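You operate a simulated robot arm through the tools that you are given. There is no shell and no other tool.

Carry out the task below with a simulated robot arm. There is one attempt and no reset: what you move stays moved.

## Task
Wipe and oil the middle of the piston top at F21, then tap the piston pin at F28 home.
Fine: grey cloth, oil brush and mallet from beside the pistons, each put back; the connecting rod's bush stays proud. Set down upright: brush, mallet. A coat counts when it lies all over at full strength: go over it till it gets no stronger. What is to be rubbed or washed off counts as gone when no trace of it is left.

It is judged by the outcome, as a careful person would: the job done as asked, and still so three seconds after it is handed in. It fails if anything else is knocked over, pushed out of place, dropped, spilled or broken. Flat cloth is picked up by pressing the open fingertips on it (5 to 10 N) and closing them slowly along it; thin cloth reads only 2 to 8 mm in the jaws.

## Robot
A 7-joint arm with a two-finger parallel gripper, fixed in place. Base frame: the origin is on the floor under the middle of its stand, x ahead of it, y to its left, z up. Readings come in mm, degrees, newtons and seconds.
With the tool pointing down near the work surface it reaches from about 320 to 740 mm from the base axis. Its first joint turns from -143.0 to 143.0 degrees. Payload 3 kg.
The tool frame sits at the grasp point between the pads (the TCP): z along the fingers, y along the line on which they close. The tips reach 30 mm beyond it. Largest opening 94 mm; finger width 28, thickness 10; the body of the gripper, 50 by 96 mm, starts 55 mm behind the TCP.
Orientation is told as [roll, pitch, yaw] about the base's x, y, z axes, in that order, counted from this pose: with the fingers straight down and closing along the base's y, the tool's x points along the base's -x, its y along +y and its z along -z.

## Interface
- The arm moves only by the tool move_arm. Its argument "motion" is one flat list of numbers, 7 for each row, row after row: the gripper command, from -1 (fully open) to 1 (shut), values between in proportion, then the shift along the base's x, y, z in mm, then the turn, a rotation vector about the base's x, y, z in degrees. In form: [gripper, x, y, z, rx, ry, rz, gripper, x, y, z, rx, ry, rz, ...]. A call has 1 to 20 rows; each row is the pose to reach, as a shift and turn from the pose commanded when the call began. Rows are played at 5 a second. More than 50 mm and 8.6 degrees between two rows, or a gripper value outside its range, and nothing of the call is played. Where a pose cannot be reached the arm comes as near as it can. A force on the tool above 90 N (or 10 N above the force at the start of the call, whichever is more), or a blocked arm, ends the call early, and 0.2 s more pass. Each finger travels about 45 mm/s and halts on what it meets, pressing with about 34 N; the grip force reading is that of the motor and also rises with nothing between the fingers. The clock runs only during rows and for 0.2 s after the last one: add rows that repeat a pose to give the fingers time. The reply holds the time, the measured pose of the TCP, the force on the tool along the base axes, the opening and the grip force, in the units named above and with some noise, with the torque about the TCP (base axes, N m) and any sound that the robot's microphone picked up.
- Cameras (640 x 400 px; columns grow to the right, rows downward): "scene" is fixed at [219.1, -500.7, 1741]; the picture's right is [0.95, -0.30, 0.00], its down [-0.14, -0.46, -0.88] and it looks along [0.26, 0.84, -0.48] (base axes); focal length 317 px, centre (320, 200). "wrist" rides on the gripper at [76, 14, -102] in the tool frame; the picture's right is [-0.18, 0.98, 0.00], its down [-0.75, -0.14, -0.64] and it looks along [-0.63, -0.12, 0.77] (tool axes); focal length 243 px, centre (320, 200). There is no depth. A picture from a camera that has moved, and an enlarged one, comes with that camera's place and axes in the base frame and with its lens.
- grab_frame(camera): a new picture of that camera. It takes no simulated time.
- move_column(by): moves the trunk up (or, below 0, down) by that many mm; the arm rides with it, the base frame stays. It gives what a move gives, with no picture.
- inspect(camera, box): a new picture of the part [left, top, right, bottom] of that camera's present view, enlarged. It takes no simulated time.
- job_done(): hands the job in; it is judged then, once.

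Nothing tells you positions but the pictures and the camera data. Unless the task says otherwise, let go and move clear before handing in.

The tools are called after "Emit:" by a JSON object that holds its "method" and its "body". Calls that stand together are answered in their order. move_arm: Moves the arm, as the interface text tells. Its arguments: {"type":"object","properties":{"motion":{"type":"array"}},"required":["motion"]} The other tools are called the same way: move_column (by) moves the trunk up or down; grab_frame (camera) takes a picture; inspect (camera, box) takes an enlarged picture of a part of a camera's view; job_done () hands the job in.

At the start:

```text
time: 0.0
eef_pos: [294.9, 396.1, 1382.5]
tool_rot: [0.0, 0.2, 0.1]
ft_force: [0.4, -0.2, -0.5]
ft_torque: [0.0, -0.01, -0.01]
opening: 94.2
grip_force: 0.0
trunk travel left (down, up): [-300.0, 90.0]
```

scene: 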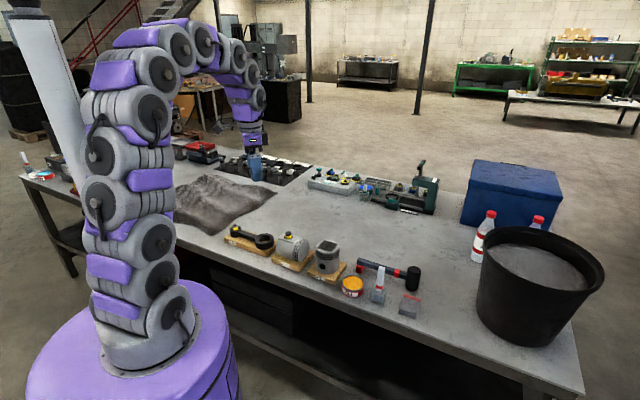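
wrist: 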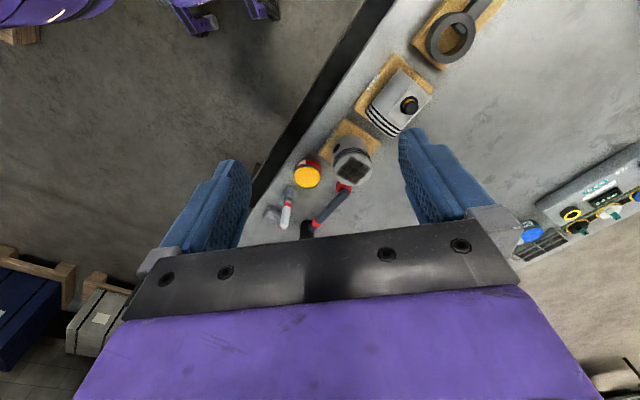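

I see a bench with three wooden stands (connecting rod, piston on its side, upright piston), an orange tin, a brush, a mallet and a grey cloth. I will take closer looks first to find their places and read the labels.

Emit:
{"method": "inspect", "body": {"camera": "scene", "box": [210, 210, 330, 285]}}

Emit:
{"method": "inspect", "body": {"camera": "scene", "box": [310, 240, 440, 325]}}

Emit:
{"method": "inspect", "body": {"camera": "wrist", "box": [250, 0, 510, 240]}}

Emit:
{"method": "inspect", "body": {"camera": "scene", "box": [300, 160, 450, 220]}}

```text
5.33 times, centred on (270, 248) of scene
camera zoom: at [219.1, -500.7, 1741.0], right [0.95, -0.3, 0.0], down [-0.14, -0.46, -0.88], along [0.26, 0.84, -0.48], focal length 1691 px, centre (587, -53)
```

zoom: 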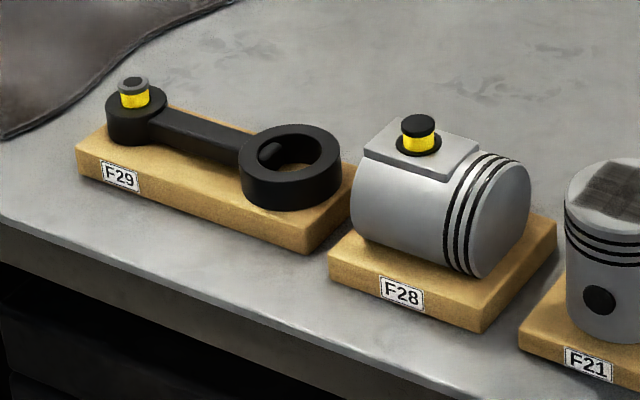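

```text
4.71 times, centred on (375, 282) of scene
camera zoom: at [219.1, -500.7, 1741.0], right [0.95, -0.3, 0.0], down [-0.14, -0.46, -0.88], along [0.26, 0.84, -0.48], focal length 1492 px, centre (61, -188)
```

zoom: 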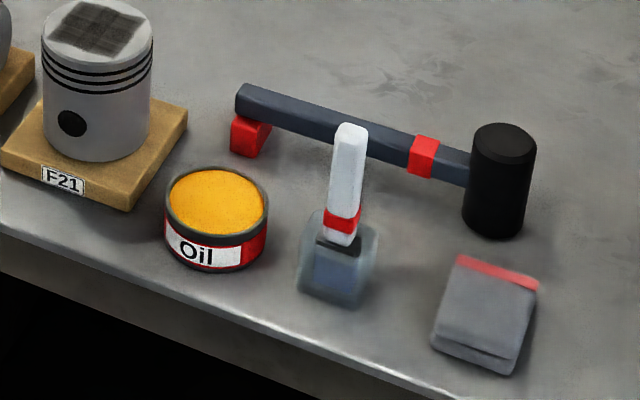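

```text
1.67 times, centred on (380, 120) of wrist
camera zoom: at [219.9, 408.8, 1484.0], right [0.18, 0.98, 0.0], down [0.75, -0.14, 0.64], along [0.63, -0.12, -0.77], focal length 404 px, centre (220, 333)
```

zoom: 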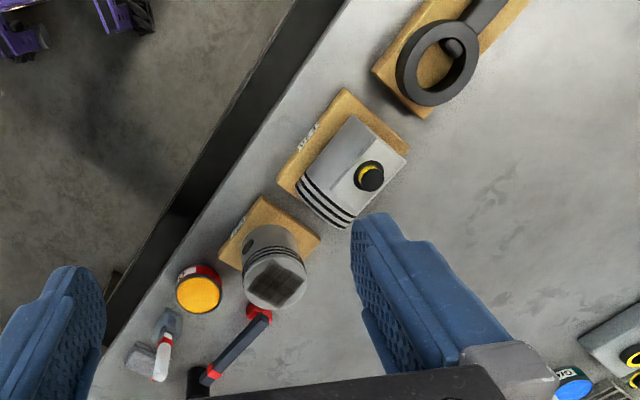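

```text
4.27 times, centred on (375, 190) of scene
camera zoom: at [219.1, -500.7, 1741.0], right [0.95, -0.3, 0.0], down [-0.14, -0.46, -0.88], along [0.26, 0.84, -0.48], focal length 1353 px, centre (85, 243)
```

zoom: 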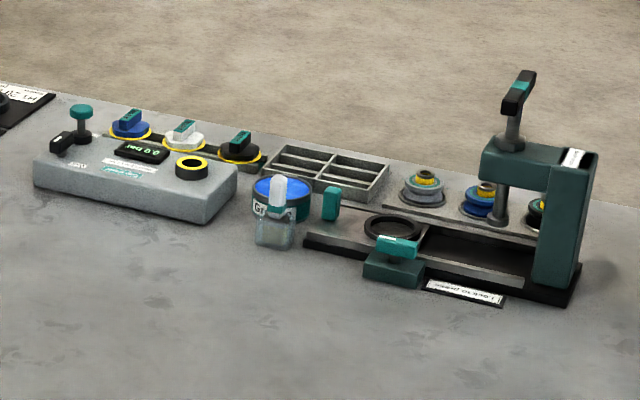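

The things to use lie roughly at: piston crown F21 (539, 426, 1003), oil tin (594, 299, 912), brush (660, 228), mallet head (800, 240), cloth (745, 146), with the bench at about z 880. I will bring the wrist camera over them for a better look before touching anything.

Emit:
{"method": "move_arm", "body": {"motion": [-1, 30, -30, -10, 0, 0, 4, -1, 60, -60, -20, 0, 0, 8, -1, 90, -90, -30, 0, 0, 12, -1, 120, -120, -40, 0, 0, 16, -1, 150, -150, -50, 0, 0, 20, -1, 150, -150, -50, 0, 0, 20]}}

Emit:
{"method": "grab_frame", "body": {"camera": "wrist"}}

Emit:
{"method": "grab_frame", "body": {"camera": "scene"}}

```text
time: 1.4
eef_pos: [444.0, 241.6, 1333.4]
tool_rot: [0.1, 0.0, 20.0]
ft_force: [-0.7, -0.1, 1.1]
ft_torque: [0.0, -0.01, -0.01]
opening: 94.2
grip_force: 0.0
trunk travel left (down, up): [-300.0, 90.0]
```

```text
taken
camera wrist: at [368.5, 228.3, 1435.3], right [-0.16, 0.99, 0.0], down [0.76, 0.13, 0.64], along [0.63, 0.11, -0.77], focal length 243 px, centre (320, 200)
```

wrist: 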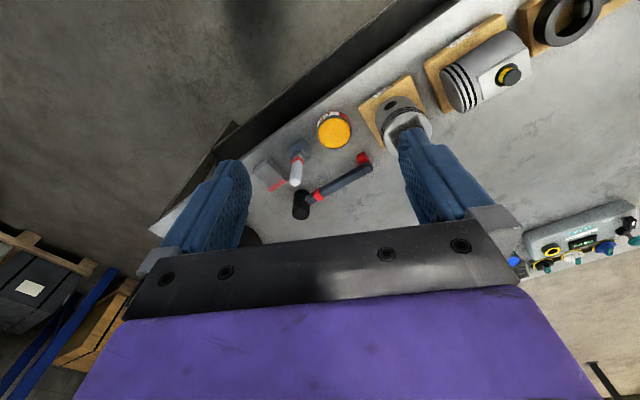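

```text
taken
```

scene: 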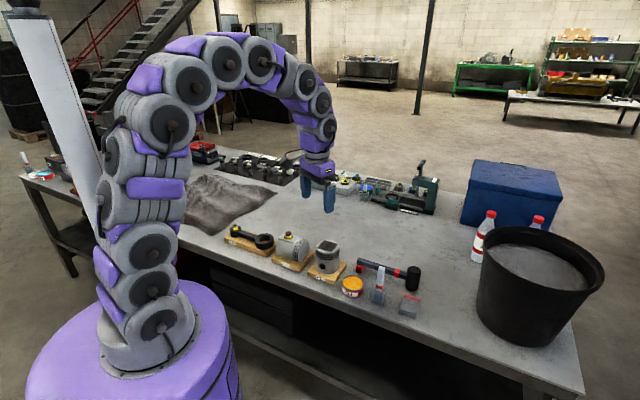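

The wrist camera now sees the tin, brush, mallet and cloth. I will zoom in to fix their places.

Emit:
{"method": "inspect", "body": {"camera": "wrist", "box": [230, 60, 440, 230]}}

Emit:
{"method": "inspect", "body": {"camera": "wrist", "box": [350, 0, 640, 160]}}

Emit:
{"method": "inspect", "body": {"camera": "scene", "box": [340, 250, 430, 320]}}

Emit:
{"method": "inspect", "body": {"camera": "scene", "box": [265, 225, 355, 285]}}

```text
2.35 times, centred on (335, 145) of wrist
camera zoom: at [368.5, 228.3, 1435.3], right [-0.16, 0.99, 0.0], down [0.76, 0.13, 0.64], along [0.63, 0.11, -0.77], focal length 571 px, centre (285, 329)
```

zoom: 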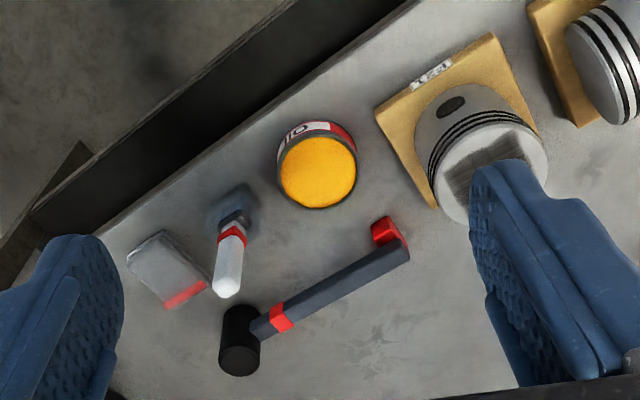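

```text
2.21 times, centred on (495, 80) of wrist
camera zoom: at [368.5, 228.3, 1435.3], right [-0.16, 0.99, 0.0], down [0.76, 0.13, 0.64], along [0.63, 0.11, -0.77], focal length 535 px, centre (-66, 465)
```

zoom: 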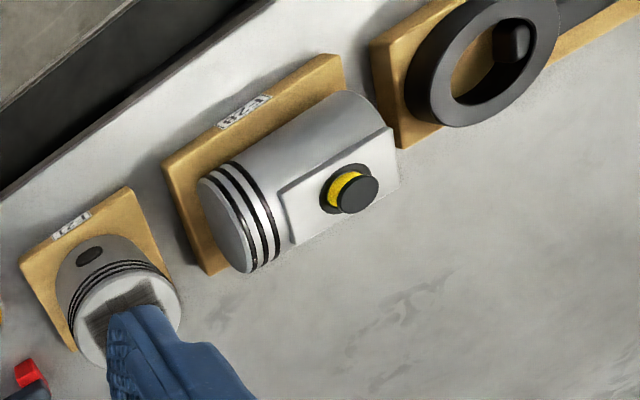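

```text
5.71 times, centred on (385, 285) of scene
camera zoom: at [219.1, -500.7, 1741.0], right [0.95, -0.3, 0.0], down [-0.14, -0.46, -0.88], along [0.26, 0.84, -0.48], focal length 1812 px, centre (-51, -286)
```

zoom: 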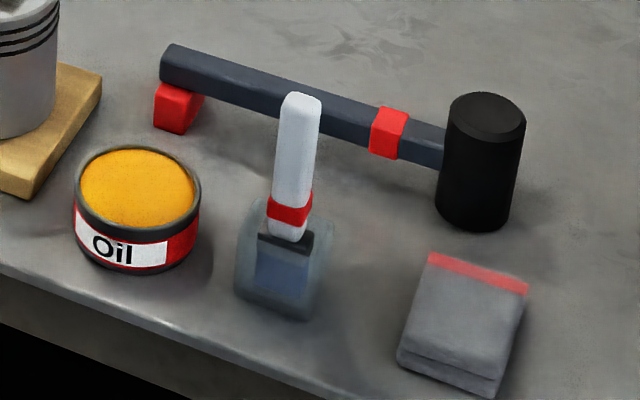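

```text
6.67 times, centred on (310, 255) of scene
camera zoom: at [219.1, -500.7, 1741.0], right [0.95, -0.3, 0.0], down [-0.14, -0.46, -0.88], along [0.26, 0.84, -0.48], focal length 2114 px, centre (387, -167)
```

zoom: 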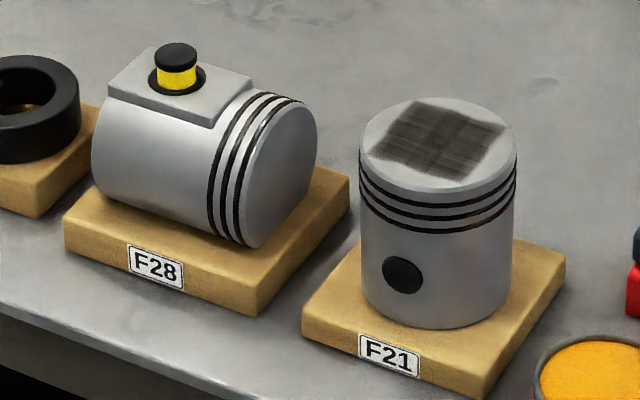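

From two views I place the mallet head top at (814, 248, 958), the handle's end at (662, 397, 930) and the brush in a see-through stand near (660, 228). These are at the edge of the reach, so I will lower the trunk and test how far the arm goes while staying high above everything.

Emit:
{"method": "move_column", "body": {"by": -150}}

Emit:
{"method": "move_arm", "body": {"motion": [-1, 40, -15, 0, 0, 0, 0, -1, 80, -30, 0, 0, 0, 0, -1, 120, -45, 0, 0, 0, 0, -1, 160, -60, 0, 0, 0, 0, -1, 200, -75, 0, 0, 0, 0, -1, 240, -80, 0, 0, 0, 0, -1, 240, -80, 0, 0, 0, 0]}}

Emit:
{"method": "grab_frame", "body": {"camera": "scene"}}

Emit:
{"method": "grab_frame", "body": {"camera": "wrist"}}

```text
time: 3.1
eef_pos: [444.1, 241.6, 1184.5]
tool_rot: [0.0, 0.1, 20.1]
ft_force: [-0.6, 0.4, -0.1]
ft_torque: [0.03, -0.04, 0.01]
opening: 94.0
grip_force: 0.1
trunk travel left (down, up): [-150.0, 240.0]
```

```text
time: 4.8
eef_pos: [683.6, 161.4, 1185.1]
tool_rot: [-0.1, 0.1, 20.0]
ft_force: [-0.7, -0.8, 0.5]
ft_torque: [-0.02, -0.01, 0.01]
opening: 94.0
grip_force: 0.1
trunk travel left (down, up): [-150.0, 240.0]
```

```text
taken
```

scene: 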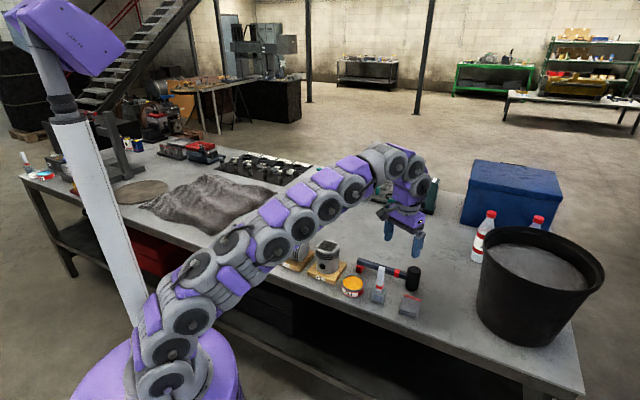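

```text
taken
camera wrist: at [608.2, 149.0, 1286.3], right [-0.16, 0.99, 0.0], down [0.76, 0.12, 0.64], along [0.63, 0.11, -0.77], focal length 243 px, centre (320, 200)
```

wrist: 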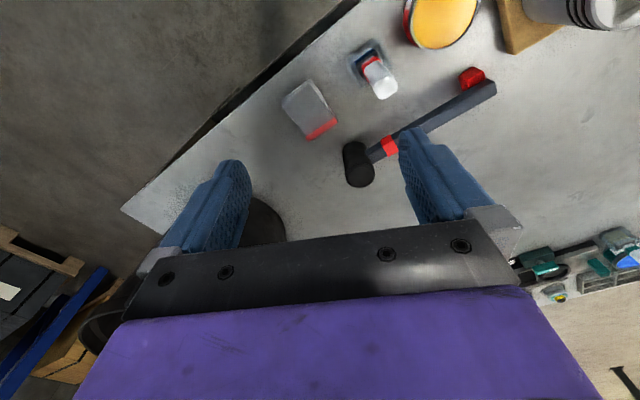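

The arm reaches 702 mm with room to spare. I will zoom in from here to place the cloth, brush, and mallet exactly.

Emit:
{"method": "inspect", "body": {"camera": "wrist", "box": [260, 30, 420, 200]}}

Emit:
{"method": "inspect", "body": {"camera": "wrist", "box": [380, 0, 540, 120]}}

```text
2.35 times, centred on (340, 115) of wrist
camera zoom: at [608.2, 149.0, 1286.3], right [-0.16, 0.99, 0.0], down [0.76, 0.12, 0.64], along [0.63, 0.11, -0.77], focal length 571 px, centre (273, 400)
```

zoom: 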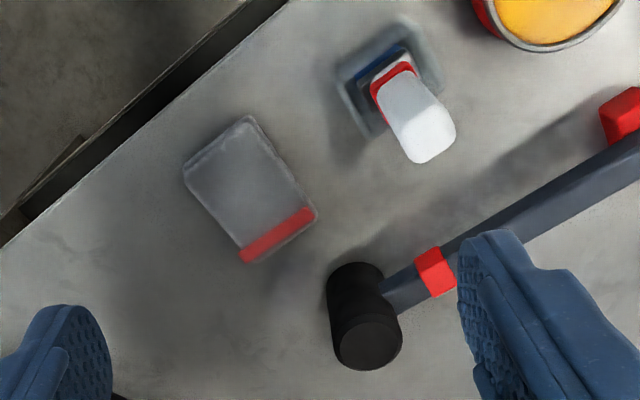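

```text
3.33 times, centred on (460, 60) of wrist
camera zoom: at [608.2, 149.0, 1286.3], right [-0.16, 0.99, 0.0], down [0.76, 0.12, 0.64], along [0.63, 0.11, -0.77], focal length 809 px, centre (-147, 667)
```

zoom: 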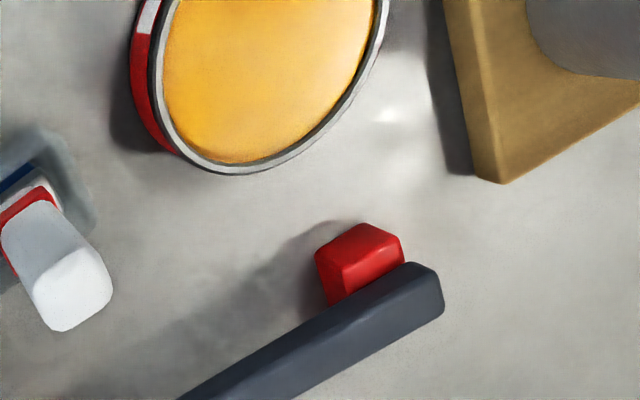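

The cloth (about 57 by 77 mm, long side at 45°) is centred near (751, 157) with its top at about z 893; the brush top is at (664, 225, 1030). Next I turn the gripper along the cloth's long side and test the reach above it.

Emit:
{"method": "move_arm", "body": {"motion": [-0.06, 8, 0, 0, 0, 0, -8, -0.06, 16, 0, 0, 0, 0, -16, -0.06, 24, -1, 0, 0, 0, -24, -0.06, 32, -2, -10, 0, 0, -32, -0.06, 40, -3, -25, 0, 0, -40, -0.06, 48, -3, -40, 0, 0, -48, -0.06, 56, -4, -55, 0, 0, -56, -0.06, 67, -4, -70, 0, 0, -64, -0.06, 67, -4, -85, 0, 0, -65, -0.06, 67, -4, -85, 0, 0, -65]}}

Emit:
{"method": "grab_frame", "body": {"camera": "wrist"}}

Emit:
{"method": "grab_frame", "body": {"camera": "scene"}}

```text
time: 7.0
eef_pos: [728.6, 158.1, 1105.0]
tool_rot: [0.2, 0.1, -45.1]
ft_force: [0.2, 0.5, 1.3]
ft_torque: [0.0, 0.0, -0.05]
opening: 49.7
grip_force: 0.0
out of reach, approached as far as the arm can: row 3, 4, 5, 6, 7, 8, 9, 10
trunk travel left (down, up): [-150.0, 240.0]
```

```text
taken
camera wrist: at [686.3, 221.4, 1206.1], right [0.83, 0.56, 0.0], down [0.43, -0.63, 0.64], along [0.36, -0.53, -0.77], focal length 243 px, centre (320, 200)
```

wrist: 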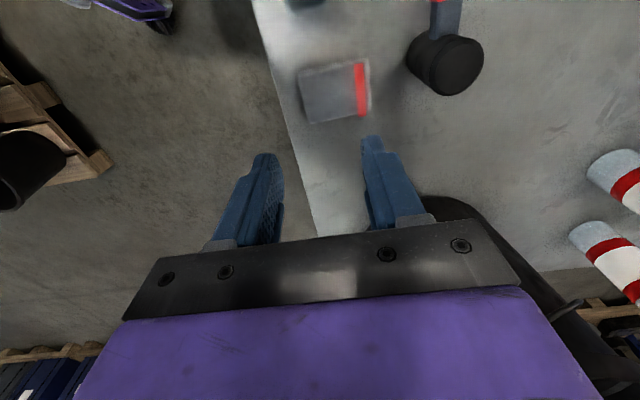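

```text
taken
```

scene: 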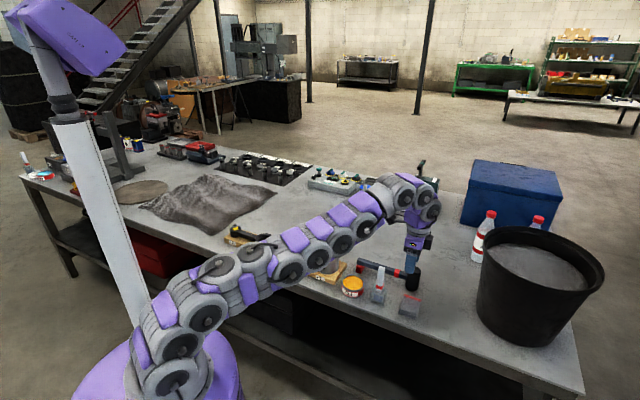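

Pointing straight down, the arm stops at a radius of about 745 mm at this height, so lower down it should reach further. I will turn the gripper to +45° (closing across the cloth's short side, with the camera well away from the brush) and go lower to test.

Emit:
{"method": "move_arm", "body": {"motion": [-0.25, 0, 0, 0, 0, 0, 8, -0.25, -5, 0, 0, 0, 0, 16, -0.25, -10, 0, 0, 0, 0, 24, -0.25, -15, 0, 0, 0, 0, 32, -0.25, -20, 0, 0, 0, 0, 40, -0.25, -20, 0, 0, 0, 0, 48, -0.25, -20, 0, 0, 0, 0, 56, -0.25, -20, 0, 0, 0, 0, 64, -0.25, -20, 0, 0, 0, 0, 72, -0.25, -20, 0, 0, 0, 0, 80, -0.25, -20, 0, 0, 0, 0, 88, -0.25, -20, 0, 0, 0, 0, 90, -0.25, -20, 0, 0, 0, 0, 90]}}

Emit:
{"method": "move_arm", "body": {"motion": [-0.25, 0, 0, -30, 0, 0, 0, -0.25, 0, 0, -60, 0, 0, 0, -0.25, 10, 0, -90, 0, 0, 0, -0.25, 20, 0, -120, 0, 0, 0, -0.25, 20, 0, -120, 0, 0, 0]}}

Emit:
{"method": "grab_frame", "body": {"camera": "wrist"}}

Emit:
{"method": "grab_frame", "body": {"camera": "scene"}}

```text
time: 9.8
eef_pos: [707.4, 156.3, 1102.6]
tool_rot: [0.0, 0.2, 45.0]
ft_force: [0.7, 0.1, 0.0]
ft_torque: [0.04, 0.0, -0.03]
opening: 58.8
grip_force: 0.1
trunk travel left (down, up): [-150.0, 240.0]
```

```text
time: 10.9
eef_pos: [727.5, 157.4, 983.6]
tool_rot: [0.0, 0.0, 45.0]
ft_force: [-0.1, 0.0, 0.2]
ft_torque: [-0.02, -0.04, 0.0]
opening: 58.9
grip_force: 0.2
trunk travel left (down, up): [-150.0, 240.0]
```

```text
taken
camera wrist: at [665.0, 113.6, 1084.9], right [-0.56, 0.83, 0.0], down [0.63, 0.43, 0.64], along [0.53, 0.36, -0.77], focal length 243 px, centre (320, 200)
```

wrist: 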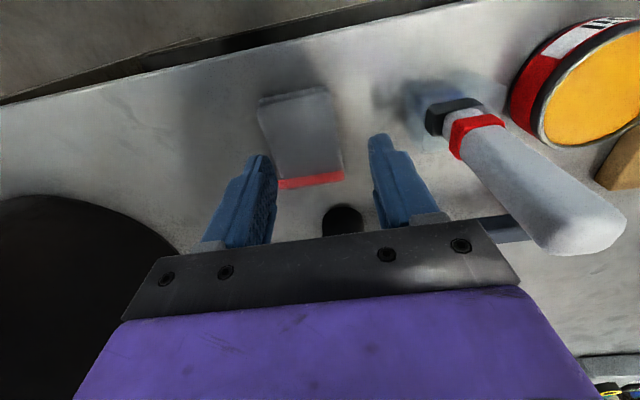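

```text
taken
```

scene: 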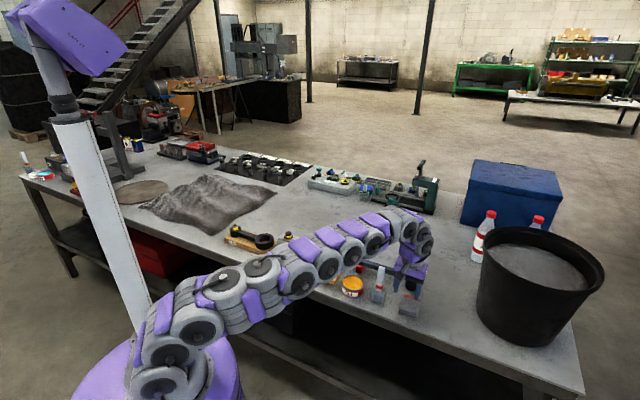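

I can see the cloth just beyond the fingers. I'll zoom in to place it more exactly.

Emit:
{"method": "inspect", "body": {"camera": "wrist", "box": [230, 60, 400, 240]}}

Emit:
{"method": "inspect", "body": {"camera": "scene", "box": [370, 230, 440, 320]}}

Emit:
{"method": "inspect", "body": {"camera": "wrist", "box": [380, 60, 640, 270]}}

```text
2.22 times, centred on (315, 150) of wrist
camera zoom: at [665.0, 113.6, 1084.9], right [-0.56, 0.83, 0.0], down [0.63, 0.43, 0.64], along [0.53, 0.36, -0.77], focal length 539 px, centre (331, 311)
```

zoom: 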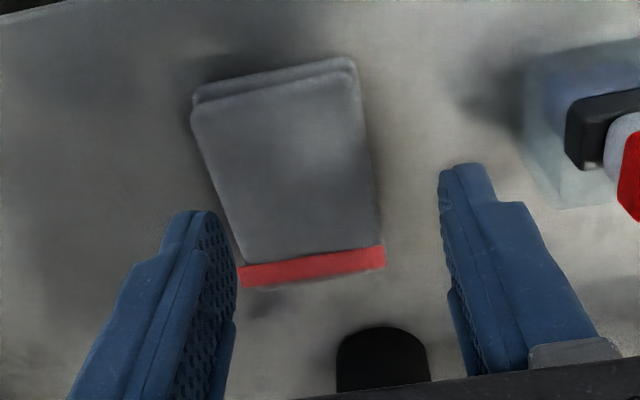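

```text
4.44 times, centred on (405, 275) of scene
camera zoom: at [219.1, -500.7, 1741.0], right [0.95, -0.3, 0.0], down [-0.14, -0.46, -0.88], along [0.26, 0.84, -0.48], focal length 1409 px, centre (-58, -133)
```

zoom: 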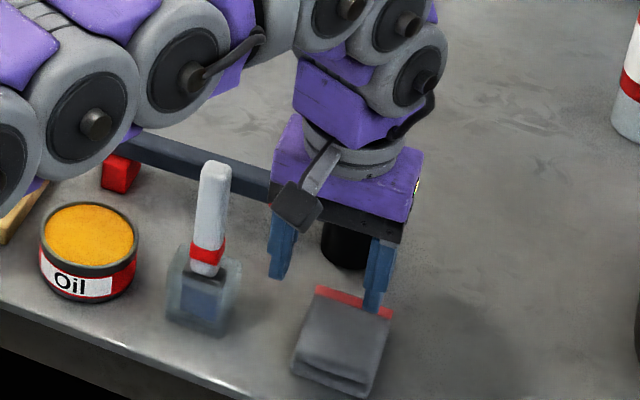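

```text
1.90 times, centred on (510, 165) of wrist
camera zoom: at [665.0, 113.6, 1084.9], right [-0.56, 0.83, 0.0], down [0.63, 0.43, 0.64], along [0.53, 0.36, -0.77], focal length 462 px, centre (-42, 267)
```

zoom: 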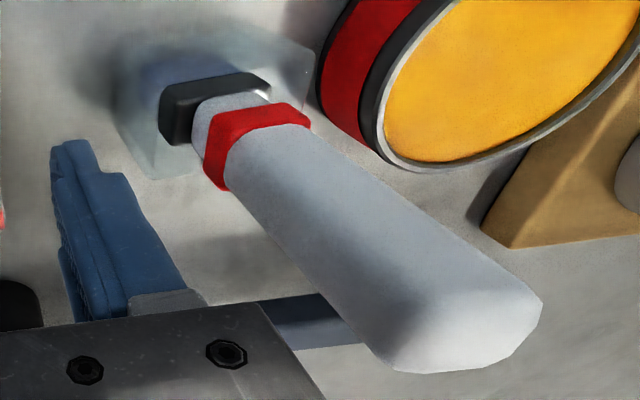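

The cloth centre comes out at about (754, 158), its long side at 45°. I will narrow the fingers to about 32 mm and go down to just above it, checking the reach.

Emit:
{"method": "move_arm", "body": {"motion": [0.32, 6, -1, 0, 0, 0, 0, 0.32, 12, -1, -10, 0, 0, 0, 0.32, 18, -2, -25, 0, 0, 0, 0.32, 23, -2, -43, 0, 0, 0, 0.32, 23, -2, -43, 0, 0, 0]}}

Emit:
{"method": "grab_frame", "body": {"camera": "wrist"}}

Emit:
{"method": "inspect", "body": {"camera": "scene", "box": [370, 230, 440, 320]}}

```text
time: 12.2
eef_pos: [749.3, 156.1, 940.2]
tool_rot: [0.1, 0.1, 45.0]
ft_force: [0.0, 0.2, 0.6]
ft_torque: [0.04, 0.0, -0.01]
opening: 32.2
grip_force: 0.2
trunk travel left (down, up): [-150.0, 240.0]
```

```text
taken
camera wrist: at [686.7, 111.7, 1041.4], right [-0.56, 0.83, 0.0], down [0.63, 0.43, 0.64], along [0.53, 0.36, -0.77], focal length 243 px, centre (320, 200)
```

wrist: 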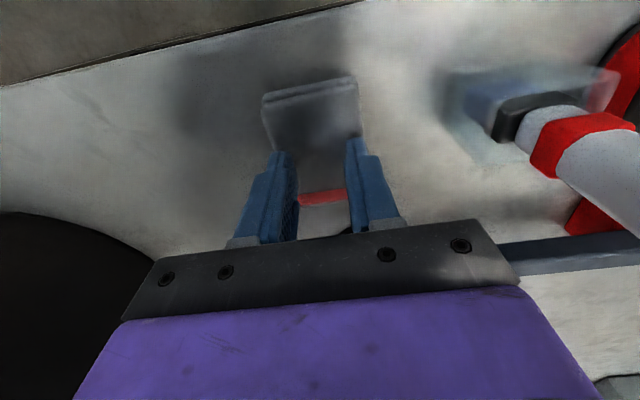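

```text
4.44 times, centred on (405, 275) of scene
camera zoom: at [219.1, -500.7, 1741.0], right [0.95, -0.3, 0.0], down [-0.14, -0.46, -0.88], along [0.26, 0.84, -0.48], focal length 1409 px, centre (-58, -133)
```

zoom: 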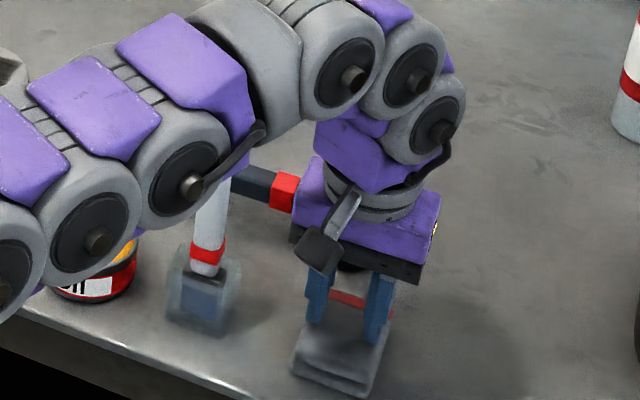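

The gripper is centred over the cloth at z 940. Now I will lower it slowly and watch the force.

Emit:
{"method": "move_arm", "body": {"motion": [0.32, 1, 0, -5, 0, 0, 0, 0.32, 1, 0, -10, 0, 0, 0, 0.32, 1, 0, -13, 0, 0, 0]}}

Emit:
{"method": "move_arm", "body": {"motion": [0.32, 0, 0, -2, 0, 0, 0, 0.32, 0, 0, -3, 0, 0, 0]}}

```text
time: 12.9
eef_pos: [744.9, 156.8, 937.4]
tool_rot: [-0.3, -0.5, 44.9]
ft_force: [19.9, 2.1, 45.7]
ft_torque: [0.04, -0.32, 0.08]
opening: 31.8
grip_force: 0.0
out of reach, approached as far as the arm can: row 1, 2, 3
trunk travel left (down, up): [-150.0, 240.0]
```

```text
time: 13.6
eef_pos: [743.1, 157.0, 935.7]
tool_rot: [-0.5, -0.8, 44.9]
ft_force: [38.5, 3.7, 82.8]
ft_torque: [0.03, -0.41, -0.04]
opening: 31.9
grip_force: 0.1
trunk travel left (down, up): [-150.0, 240.0]
```

The force rose much sooner than I expected, with contact near z 938. I back off straight away and look at what is touching.

Emit:
{"method": "move_arm", "body": {"motion": [0.32, -1, 0, 6, 0, 0, 0, 0.32, -2, 0, 12, 0, 0, 0, 0.32, -2, 0, 12, 0, 0, 0]}}

Emit:
{"method": "grab_frame", "body": {"camera": "wrist"}}

Emit:
{"method": "inspect", "body": {"camera": "scene", "box": [370, 230, 440, 320]}}

```text
time: 14.3
eef_pos: [736.7, 156.6, 936.8]
tool_rot: [0.5, 0.5, 45.0]
ft_force: [-1.1, -2.4, 25.0]
ft_torque: [-0.16, -0.35, -0.07]
opening: 32.0
grip_force: 0.2
trunk travel left (down, up): [-150.0, 240.0]
```

```text
taken
camera wrist: at [675.5, 111.5, 1038.1], right [-0.56, 0.83, 0.01], down [0.64, 0.43, 0.63], along [0.52, 0.36, -0.77], focal length 243 px, centre (320, 200)
```

wrist: 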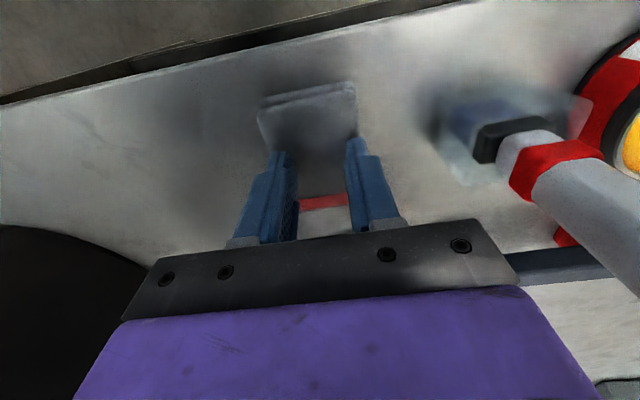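

```text
4.44 times, centred on (405, 275) of scene
camera zoom: at [219.1, -500.7, 1741.0], right [0.95, -0.3, 0.0], down [-0.14, -0.46, -0.88], along [0.26, 0.84, -0.48], focal length 1409 px, centre (-58, -133)
```

zoom: 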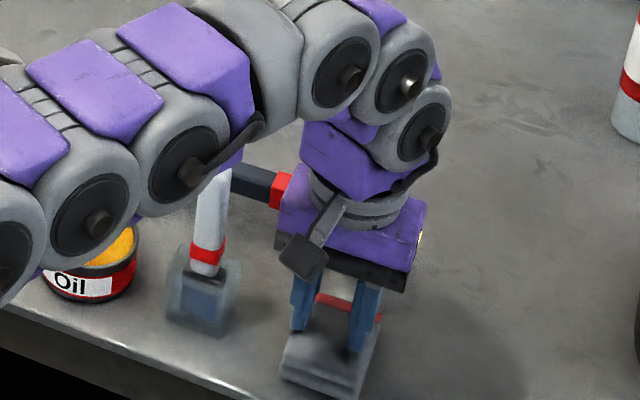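

The fingertips do rest on the cloth; it lies higher than I measured, at about z 907, and has slid about 10 mm. I will ease up to get a light pressure.

Emit:
{"method": "move_arm", "body": {"motion": [0.32, 0, 0, 3, 0, 0, 0, 0.32, 0, 0, 3, 0, 0, 0, 0.32, 0, 0, 3, 0, 0, 0]}}

```text
time: 15.2
eef_pos: [741.7, 156.2, 941.4]
tool_rot: [0.1, 0.2, 45.0]
ft_force: [-0.2, -1.2, -0.1]
ft_torque: [-0.01, 0.01, -0.01]
opening: 32.0
grip_force: 0.0
trunk travel left (down, up): [-150.0, 240.0]
```

Emit:
{"method": "inspect", "body": {"camera": "wrist", "box": [230, 60, 400, 250]}}

Emit:
{"method": "inspect", "body": {"camera": "scene", "box": [380, 255, 440, 325]}}

```text
2.11 times, centred on (315, 155) of wrist
camera zoom: at [678.9, 112.7, 1042.1], right [-0.56, 0.83, 0.0], down [0.64, 0.43, 0.64], along [0.53, 0.36, -0.77], focal length 511 px, centre (330, 295)
```

zoom: 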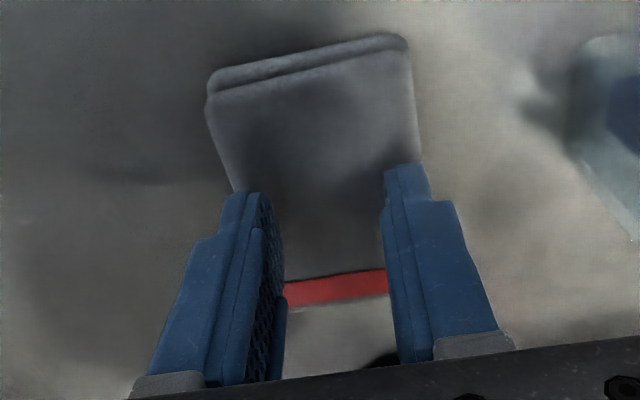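

```text
5.71 times, centred on (410, 290) of scene
camera zoom: at [219.1, -500.7, 1741.0], right [0.95, -0.3, 0.0], down [-0.14, -0.46, -0.88], along [0.26, 0.84, -0.48], focal length 1812 px, centre (-194, -314)
```

zoom: 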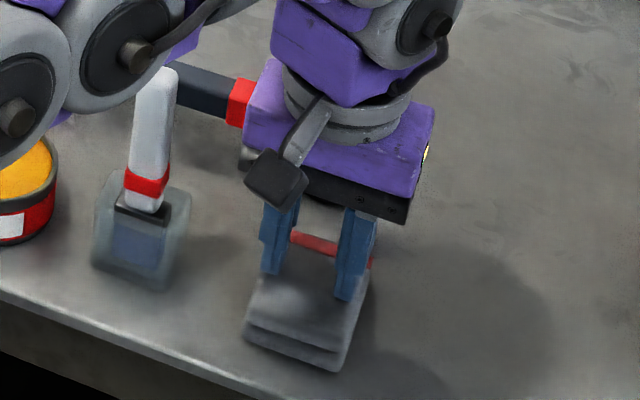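

The fingers are well centred on the cloth now (about (742, 156)). I lower them by small steps until they press with 5 to 10 N.

Emit:
{"method": "move_arm", "body": {"motion": [0.32, 0, 0, -1, 0, 0, 0, 0.32, 0, 0, -2, 0, 0, 0, 0.32, 0, 0, -2, 0, 0, 0]}}

```text
time: 15.9
eef_pos: [741.2, 157.4, 940.3]
tool_rot: [0.1, 0.2, 45.0]
ft_force: [-0.1, -0.1, -0.2]
ft_torque: [0.04, -0.02, -0.01]
opening: 31.9
grip_force: 0.1
trunk travel left (down, up): [-150.0, 240.0]
```

Emit:
{"method": "move_arm", "body": {"motion": [0.32, 0, 0, -1, 0, 0, 0, 0.32, 0, 0, -1, 0, 0, 0]}}

```text
time: 16.6
eef_pos: [741.1, 158.8, 938.8]
tool_rot: [0.0, 0.1, 45.0]
ft_force: [0.8, -0.1, -0.2]
ft_torque: [0.04, 0.03, 0.0]
opening: 32.0
grip_force: 0.1
trunk travel left (down, up): [-150.0, 240.0]
```

Emit:
{"method": "move_arm", "body": {"motion": [0.32, 0, 0, -1, 0, 0, 0, 0.32, 0, 0, -1, 0, 0, 0]}}

```text
time: 17.1
eef_pos: [740.5, 157.9, 937.6]
tool_rot: [0.1, 0.0, 45.0]
ft_force: [0.3, 0.3, 0.0]
ft_torque: [0.01, 0.02, -0.04]
opening: 31.8
grip_force: 0.0
trunk travel left (down, up): [-150.0, 240.0]
```

Emit:
{"method": "move_arm", "body": {"motion": [0.32, 0, 0, -1, 0, 0, 0, 0.32, 0, 0, -1, 0, 0, 0]}}

```text
time: 17.8
eef_pos: [741.3, 158.0, 936.5]
tool_rot: [0.1, 0.1, 44.9]
ft_force: [0.2, 0.6, -0.8]
ft_torque: [0.03, -0.01, 0.01]
opening: 32.0
grip_force: 0.0
trunk travel left (down, up): [-150.0, 240.0]
```

Emit:
{"method": "move_arm", "body": {"motion": [0.32, 0, 0, -1, 0, 0, 0, 0.32, 0, 0, -1, 0, 0, 0]}}

```text
time: 18.4
eef_pos: [742.1, 157.2, 936.7]
tool_rot: [-0.1, 0.2, 45.1]
ft_force: [-0.8, -1.4, 3.2]
ft_torque: [-0.01, -0.01, -0.02]
opening: 31.9
grip_force: 0.0
trunk travel left (down, up): [-150.0, 240.0]
```

Emit:
{"method": "move_arm", "body": {"motion": [0.32, 0, 0, -0.5, 0, 0, 0, 0.32, 0, 0, -0.6, 0, 0, 0]}}

```text
time: 18.9
eef_pos: [741.0, 157.2, 936.0]
tool_rot: [0.1, 0.0, 45.1]
ft_force: [-1.3, -1.0, 6.3]
ft_torque: [-0.02, 0.02, -0.03]
opening: 31.9
grip_force: 0.0
trunk travel left (down, up): [-150.0, 240.0]
```

The tips press with about 6 N. Now I close them slowly along the cloth.

Emit:
{"method": "move_arm", "body": {"motion": [0.36, 0, 0, -0.2, 0, 0, 0, 0.4, 0, 0, -0.2, 0, 0, 0, 0.44, 0, 0, -0.2, 0, 0, 0, 0.48, 0, 0, -0.2, 0, 0, 0, 0.52, 0, 0, -0.2, 0, 0, 0, 0.56, 0, 0, -0.2, 0, 0, 0]}}

```text
time: 20.4
eef_pos: [740.4, 156.5, 936.2]
tool_rot: [0.0, 0.0, 44.9]
ft_force: [4.2, -3.1, 12.8]
ft_torque: [-0.13, -0.17, -0.03]
opening: 24.3
grip_force: 3.5
trunk travel left (down, up): [-150.0, 240.0]
```

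Emit:
{"method": "move_arm", "body": {"motion": [0.58, 0, 0, 0.6, 0, 0, 0, 0.6, 0, 0, 0.6, 0, 0, 0, 0.62, 0, 0, 0.6, 0, 0, 0, 0.65, 0, 0, 0.6, 0, 0, 0]}}

Emit:
{"method": "inspect", "body": {"camera": "wrist", "box": [230, 60, 400, 250]}}

```text
time: 21.4
eef_pos: [740.3, 157.1, 936.9]
tool_rot: [0.1, 0.1, 45.0]
ft_force: [1.8, -3.3, 11.2]
ft_torque: [-0.08, -0.15, -0.05]
opening: 19.4
grip_force: 2.7
trunk travel left (down, up): [-150.0, 240.0]
```

```text
2.11 times, centred on (315, 155) of wrist
camera zoom: at [678.2, 112.3, 1037.6], right [-0.56, 0.83, 0.0], down [0.63, 0.43, 0.64], along [0.53, 0.36, -0.77], focal length 511 px, centre (330, 295)
```

zoom: 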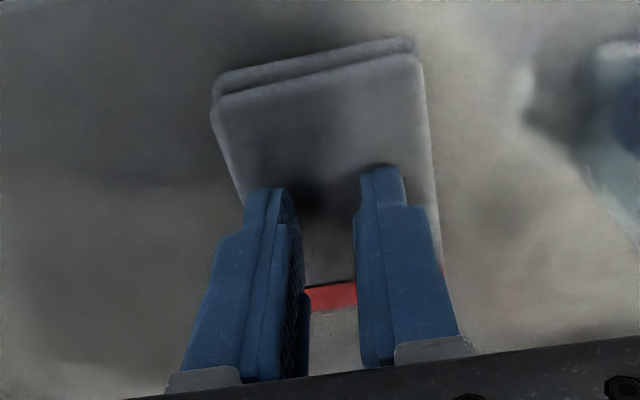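

The fingers are closing along the cloth with about 11 N; I ease up slightly and continue closing.

Emit:
{"method": "move_arm", "body": {"motion": [0.68, 0, 0, 0.4, 0, 0, 0, 0.72, 0, 0, 0.4, 0, 0, 0, 0.76, 0, 0, 0.4, 0, 0, 0, 0.8, 0, 0, 0.4, 0, 0, 0, 0.84, 0, 0, 0.4, 0, 0, 0, 0.88, 0, 0, 0.4, 0, 0, 0, 0.92, 0, 0, 0.4, 0, 0, 0, 0.96, 0, 0, 0.4, 0, 0, 0, 1, 0, 0, 0.4, 0, 0, 0, 1, 0, 0, 0.4, 0, 0, 0]}}

Emit:
{"method": "inspect", "body": {"camera": "wrist", "box": [230, 60, 400, 250]}}

```text
time: 23.6
eef_pos: [741.5, 158.4, 936.7]
tool_rot: [0.1, 0.1, 45.0]
ft_force: [-1.2, -1.9, 5.1]
ft_torque: [-0.02, -0.02, 0.03]
opening: 0.1
grip_force: 32.4
trunk travel left (down, up): [-150.0, 240.0]
```

```text
2.11 times, centred on (315, 155) of wrist
camera zoom: at [678.3, 112.9, 1037.7], right [-0.56, 0.83, 0.0], down [0.63, 0.43, 0.64], along [0.53, 0.36, -0.77], focal length 511 px, centre (330, 295)
```

zoom: 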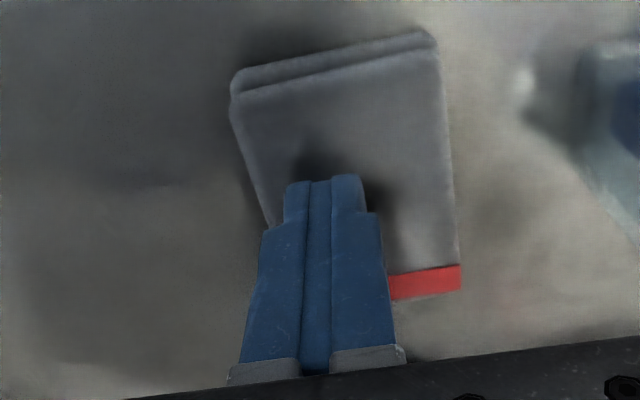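

The fingers slid over the cloth without gathering it (opening 0), and the cloth shifted about 5 mm, its centre now near (736, 163). I lift, reopen, re-centre and try again with a steadier pressure.

Emit:
{"method": "move_arm", "body": {"motion": [1, 0, 0, 5, 0, 0, 0, 0.6, -2, 2, 10, 0, 0, 0, 0.3, -5, 5, 10, 0, 0, 0, 0.28, -5, 5, 6, 0, 0, 0, 0.28, -5, 5, 4, 0, 0, 0, 0.28, -5, 5, 4, 0, 0, 0]}}

Emit:
{"method": "inspect", "body": {"camera": "wrist", "box": [230, 60, 400, 250]}}

```text
time: 24.9
eef_pos: [736.2, 162.4, 941.3]
tool_rot: [0.0, 0.1, 45.0]
ft_force: [-0.1, -0.3, -1.3]
ft_torque: [0.01, 0.02, -0.01]
opening: 33.9
grip_force: 0.0
trunk travel left (down, up): [-150.0, 240.0]
```

```text
2.11 times, centred on (315, 155) of wrist
camera zoom: at [673.2, 117.8, 1041.7], right [-0.56, 0.83, 0.0], down [0.63, 0.43, 0.64], along [0.53, 0.36, -0.77], focal length 511 px, centre (330, 295)
```

zoom: 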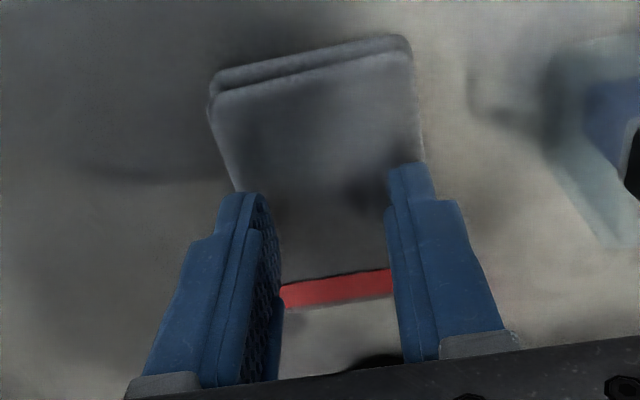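

Centred again. I lower to contact with about 8 N.

Emit:
{"method": "move_arm", "body": {"motion": [0.3, 0, 0, -2, 0, 0, 0, 0.3, 0, 0, -4, 0, 0, 0, 0.3, 0, 0, -4.5, 0, 0, 0, 0.3, 0, 0, -4.5, 0, 0, 0]}}

```text
time: 25.9
eef_pos: [734.5, 161.8, 937.6]
tool_rot: [0.1, 0.0, 45.1]
ft_force: [0.7, -0.5, 7.5]
ft_torque: [-0.04, 0.0, -0.04]
opening: 33.0
grip_force: 0.1
trunk travel left (down, up): [-150.0, 240.0]
```

Emit:
{"method": "move_arm", "body": {"motion": [0.33, 0, 0, 0, 0, 0, 0, 0.36, 0, 0, 0, 0, 0, 0, 0.39, 0, 0, 0, 0, 0, 0]}}

```text
time: 26.8
eef_pos: [735.4, 161.9, 935.6]
tool_rot: [0.0, 0.1, 44.9]
ft_force: [0.9, -0.8, 10.1]
ft_torque: [-0.02, -0.1, -0.03]
opening: 31.6
grip_force: 2.7
trunk travel left (down, up): [-150.0, 240.0]
```

Emit:
{"method": "move_arm", "body": {"motion": [0.42, 0, 0, 0.3, 0, 0, 0, 0.45, 0, 0, 0.3, 0, 0, 0, 0.48, 0, 0, 0.3, 0, 0, 0]}}

```text
time: 27.6
eef_pos: [736.2, 160.4, 936.9]
tool_rot: [0.1, 0.0, 45.0]
ft_force: [2.7, -2.7, 8.2]
ft_torque: [-0.1, -0.11, -0.03]
opening: 26.7
grip_force: 2.2
trunk travel left (down, up): [-150.0, 240.0]
```

Emit:
{"method": "move_arm", "body": {"motion": [0.51, 0, 0, 0.1, 0, 0, 0, 0.54, 0, 0, 0.1, 0, 0, 0, 0.57, 0, 0, 0.1, 0, 0, 0]}}

Emit:
{"method": "inspect", "body": {"camera": "wrist", "box": [230, 60, 400, 250]}}

```text
time: 28.4
eef_pos: [736.6, 162.6, 935.9]
tool_rot: [0.2, 0.1, 45.0]
ft_force: [1.8, -1.8, 6.9]
ft_torque: [-0.09, -0.09, -0.04]
opening: 22.0
grip_force: 1.3
trunk travel left (down, up): [-150.0, 240.0]
```

```text
2.11 times, centred on (315, 155) of wrist
camera zoom: at [673.2, 117.3, 1037.6], right [-0.56, 0.83, 0.0], down [0.63, 0.43, 0.64], along [0.53, 0.36, -0.77], focal length 511 px, centre (330, 295)
```

zoom: 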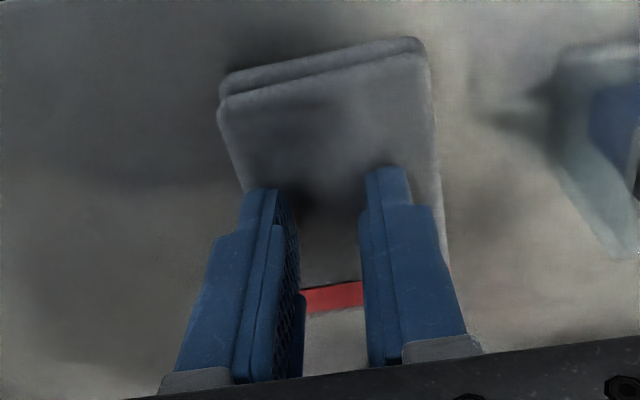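

Emit:
{"method": "move_arm", "body": {"motion": [0.6, 0, 0, -0.1, 0, 0, 0, 0.64, 0, 0, -0.2, 0, 0, 0, 0.68, 0, 0, -0.3, 0, 0, 0, 0.72, 0, 0, -0.3, 0, 0, 0]}}

```text
time: 29.4
eef_pos: [736.4, 161.8, 937.9]
tool_rot: [0.1, -0.1, 45.0]
ft_force: [2.1, -2.5, 9.3]
ft_torque: [-0.12, -0.08, -0.06]
opening: 15.5
grip_force: 2.0
trunk travel left (down, up): [-150.0, 240.0]
```

Emit:
{"method": "move_arm", "body": {"motion": [0.76, 0, 0, 0, 0, 0, 0, 0.8, 0, 0, 0, 0, 0, 0, 0.84, 0, 0, 0, 0, 0, 0, 0.88, 0, 0, 0, 0, 0, 0]}}

Emit:
{"method": "inspect", "body": {"camera": "wrist", "box": [230, 60, 400, 250]}}

```text
time: 30.4
eef_pos: [737.0, 162.7, 936.4]
tool_rot: [0.1, 0.0, 45.0]
ft_force: [2.8, -1.9, 11.0]
ft_torque: [-0.07, -0.12, -0.04]
opening: 9.0
grip_force: 3.0
trunk travel left (down, up): [-150.0, 240.0]
```

```text
2.11 times, centred on (315, 155) of wrist
camera zoom: at [673.5, 117.2, 1037.5], right [-0.56, 0.83, 0.0], down [0.63, 0.43, 0.64], along [0.53, 0.36, -0.77], focal length 511 px, centre (330, 295)
```

zoom: 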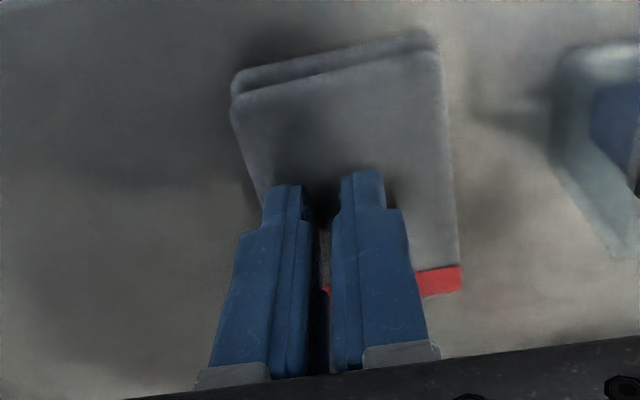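

Emit:
{"method": "move_arm", "body": {"motion": [0.9, 0, 0, 0.3, 0, 0, 0, 0.92, 0, 0, 0.3, 0, 0, 0, 0.94, 0, 0, 0.3, 0, 0, 0, 0.96, 0, 0, 0.3, 0, 0, 0, 0.98, 0, 0, 0.3, 0, 0, 0, 1, 0, 0, 0.3, 0, 0, 0, 1, 0, 0, 0.3, 0, 0, 0]}}

```text
time: 31.9
eef_pos: [736.2, 162.4, 936.3]
tool_rot: [0.1, 0.1, 45.1]
ft_force: [-1.7, -0.1, 8.4]
ft_torque: [-0.04, 0.03, 0.0]
opening: 0.0
grip_force: 33.2
trunk travel left (down, up): [-150.0, 240.0]
```

Closing across the short side only drags the cloth. I will lift, look, and try along its long side with a wider opening, turning the gripper so that the camera stays away from the brush.

Emit:
{"method": "move_arm", "body": {"motion": [1, 0, 0, 10, 0, 0, 0, 0.4, 0, 0, 25, 0, 0, 0, -0.06, 0, 0, 40, 0, 0, 0, -0.06, 0, 0, 40, 0, 0, 8, -0.06, 0, 0, 40, 0, 0, 16, -0.06, 0, 0, 40, 0, 0, 24, -0.06, 0, 0, 40, 0, 0, 32, -0.06, 0, 0, 40, 0, 0, 40, -0.06, 0, 0, 40, 0, 0, 48, -0.06, 0, 0, 40, 0, 0, 56, -0.06, 0, 0, 40, 0, 0, 64, -0.06, 0, 0, 40, 0, 0, 72, -0.06, 0, 0, 40, 0, 0, 80, -0.06, 0, 0, 40, 0, 0, 88, -0.06, 0, 0, 40, 0, 0, 90, -0.06, 0, 0, 40, 0, 0, 90]}}

Emit:
{"method": "grab_frame", "body": {"camera": "wrist"}}

Emit:
{"method": "inspect", "body": {"camera": "scene", "box": [370, 230, 440, 320]}}

```text
time: 35.4
eef_pos: [736.6, 161.1, 976.5]
tool_rot: [0.2, 0.0, 135.0]
ft_force: [-0.6, 0.7, -0.3]
ft_torque: [-0.01, -0.02, 0.02]
opening: 49.8
grip_force: 0.1
trunk travel left (down, up): [-150.0, 240.0]
```

```text
taken
camera wrist: at [781.9, 97.8, 1077.2], right [-0.82, -0.57, 0.0], down [-0.43, 0.63, 0.64], along [-0.36, 0.53, -0.77], focal length 243 px, centre (320, 200)
```

wrist: 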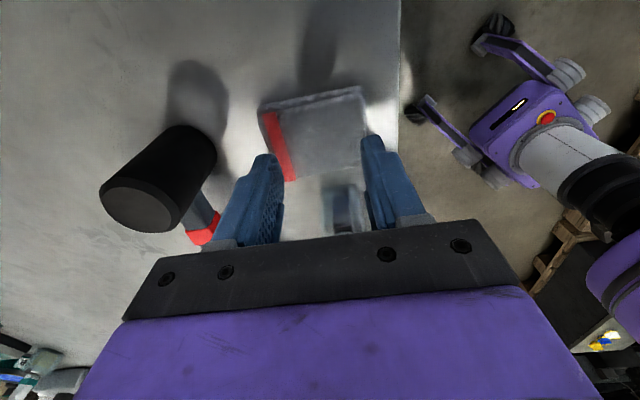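

```text
4.44 times, centred on (405, 275) of scene
camera zoom: at [219.1, -500.7, 1741.0], right [0.95, -0.3, 0.0], down [-0.14, -0.46, -0.88], along [0.26, 0.84, -0.48], focal length 1409 px, centre (-58, -133)
```

zoom: 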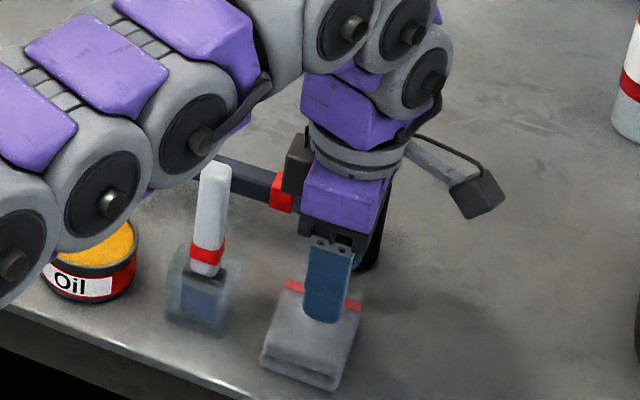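

Emit:
{"method": "inspect", "body": {"camera": "wrist", "box": [230, 60, 430, 250]}}

```text
2.11 times, centred on (330, 155) of wrist
camera zoom: at [781.9, 97.8, 1077.2], right [-0.82, -0.57, 0.0], down [-0.43, 0.63, 0.64], along [-0.36, 0.53, -0.77], focal length 511 px, centre (299, 295)
```

zoom: 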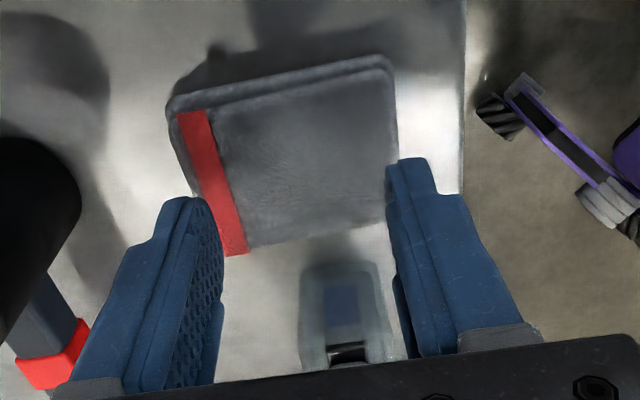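

The cloth centre is now about (733, 168). I move over it and lower to just above contact.

Emit:
{"method": "move_arm", "body": {"motion": [0, -2, 4, -10, 0, 0, 0, 0, -3.5, 7, -25, 0, 0, 0, 0, -3.5, 7, -36, 0, 0, 0, 0, -3.5, 7, -36, 0, 0, 0]}}

Emit:
{"method": "inspect", "body": {"camera": "wrist", "box": [230, 60, 430, 250]}}

```text
time: 36.4
eef_pos: [732.5, 167.9, 939.7]
tool_rot: [0.2, 0.0, 135.0]
ft_force: [-0.5, 0.9, 0.4]
ft_torque: [-0.02, 0.0, 0.04]
opening: 47.2
grip_force: 0.0
trunk travel left (down, up): [-150.0, 240.0]
```

```text
2.11 times, centred on (330, 155) of wrist
camera zoom: at [778.2, 104.3, 1041.2], right [-0.83, -0.56, 0.0], down [-0.43, 0.63, 0.64], along [-0.36, 0.53, -0.77], focal length 511 px, centre (299, 295)
```

zoom: 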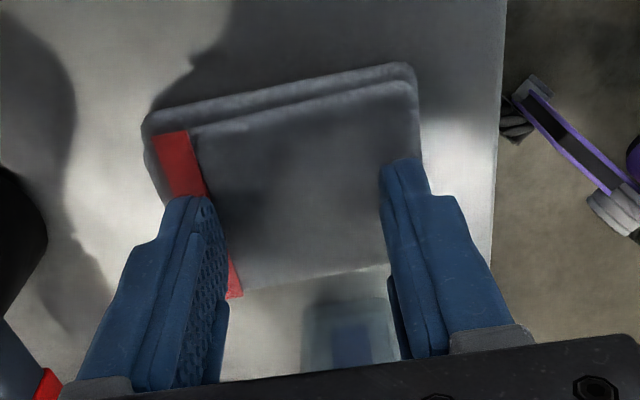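

Emit:
{"method": "move_arm", "body": {"motion": [0.1, 0, 0, -1, 0, 0, 0, 0.1, 0, 0, -2, 0, 0, 0, 0.1, 0, 0, -3, 0, 0, 0, 0.1, 0, 0, -3, 0, 0, 0]}}

```text
time: 37.4
eef_pos: [732.2, 169.1, 936.3]
tool_rot: [0.2, -0.1, 135.0]
ft_force: [0.4, 0.6, -0.8]
ft_torque: [-0.02, -0.01, 0.01]
opening: 42.4
grip_force: 0.0
trunk travel left (down, up): [-150.0, 240.0]
```

Emit:
{"method": "move_arm", "body": {"motion": [0.1, 0, 0, -1, 0, 0, 0, 0.1, 0, 0, -1.5, 0, 0, 0, 0.1, 0, 0, -1.5, 0, 0, 0]}}

```text
time: 38.1
eef_pos: [733.2, 168.7, 935.6]
tool_rot: [0.1, 0.0, 135.1]
ft_force: [0.5, -0.1, 4.7]
ft_torque: [0.07, -0.11, -0.04]
opening: 42.7
grip_force: 0.3
trunk travel left (down, up): [-150.0, 240.0]
```

Emit:
{"method": "move_arm", "body": {"motion": [0.1, 0, 0, -0.5, 0, 0, 0, 0.12, 0, 0, -0.5, 0, 0, 0, 0.14, 0, 0, -0.5, 0, 0, 0, 0.16, 0, 0, -0.5, 0, 0, 0]}}

```text
time: 39.1
eef_pos: [732.8, 168.7, 936.5]
tool_rot: [0.1, 0.1, 135.1]
ft_force: [5.7, -0.3, 13.0]
ft_torque: [0.1, -0.23, -0.05]
opening: 42.8
grip_force: 2.5
trunk travel left (down, up): [-150.0, 240.0]
```

Emit:
{"method": "move_arm", "body": {"motion": [0.18, 0, 0, 0.7, 0, 0, 0, 0.2, 0, 0, 0.7, 0, 0, 0, 0.22, 0, 0, 0.7, 0, 0, 0]}}

```text
time: 40.0
eef_pos: [732.4, 169.7, 935.6]
tool_rot: [0.2, 0.0, 135.0]
ft_force: [3.2, 1.0, 10.7]
ft_torque: [0.13, -0.25, 0.0]
opening: 40.1
grip_force: 3.0
trunk travel left (down, up): [-150.0, 240.0]
```

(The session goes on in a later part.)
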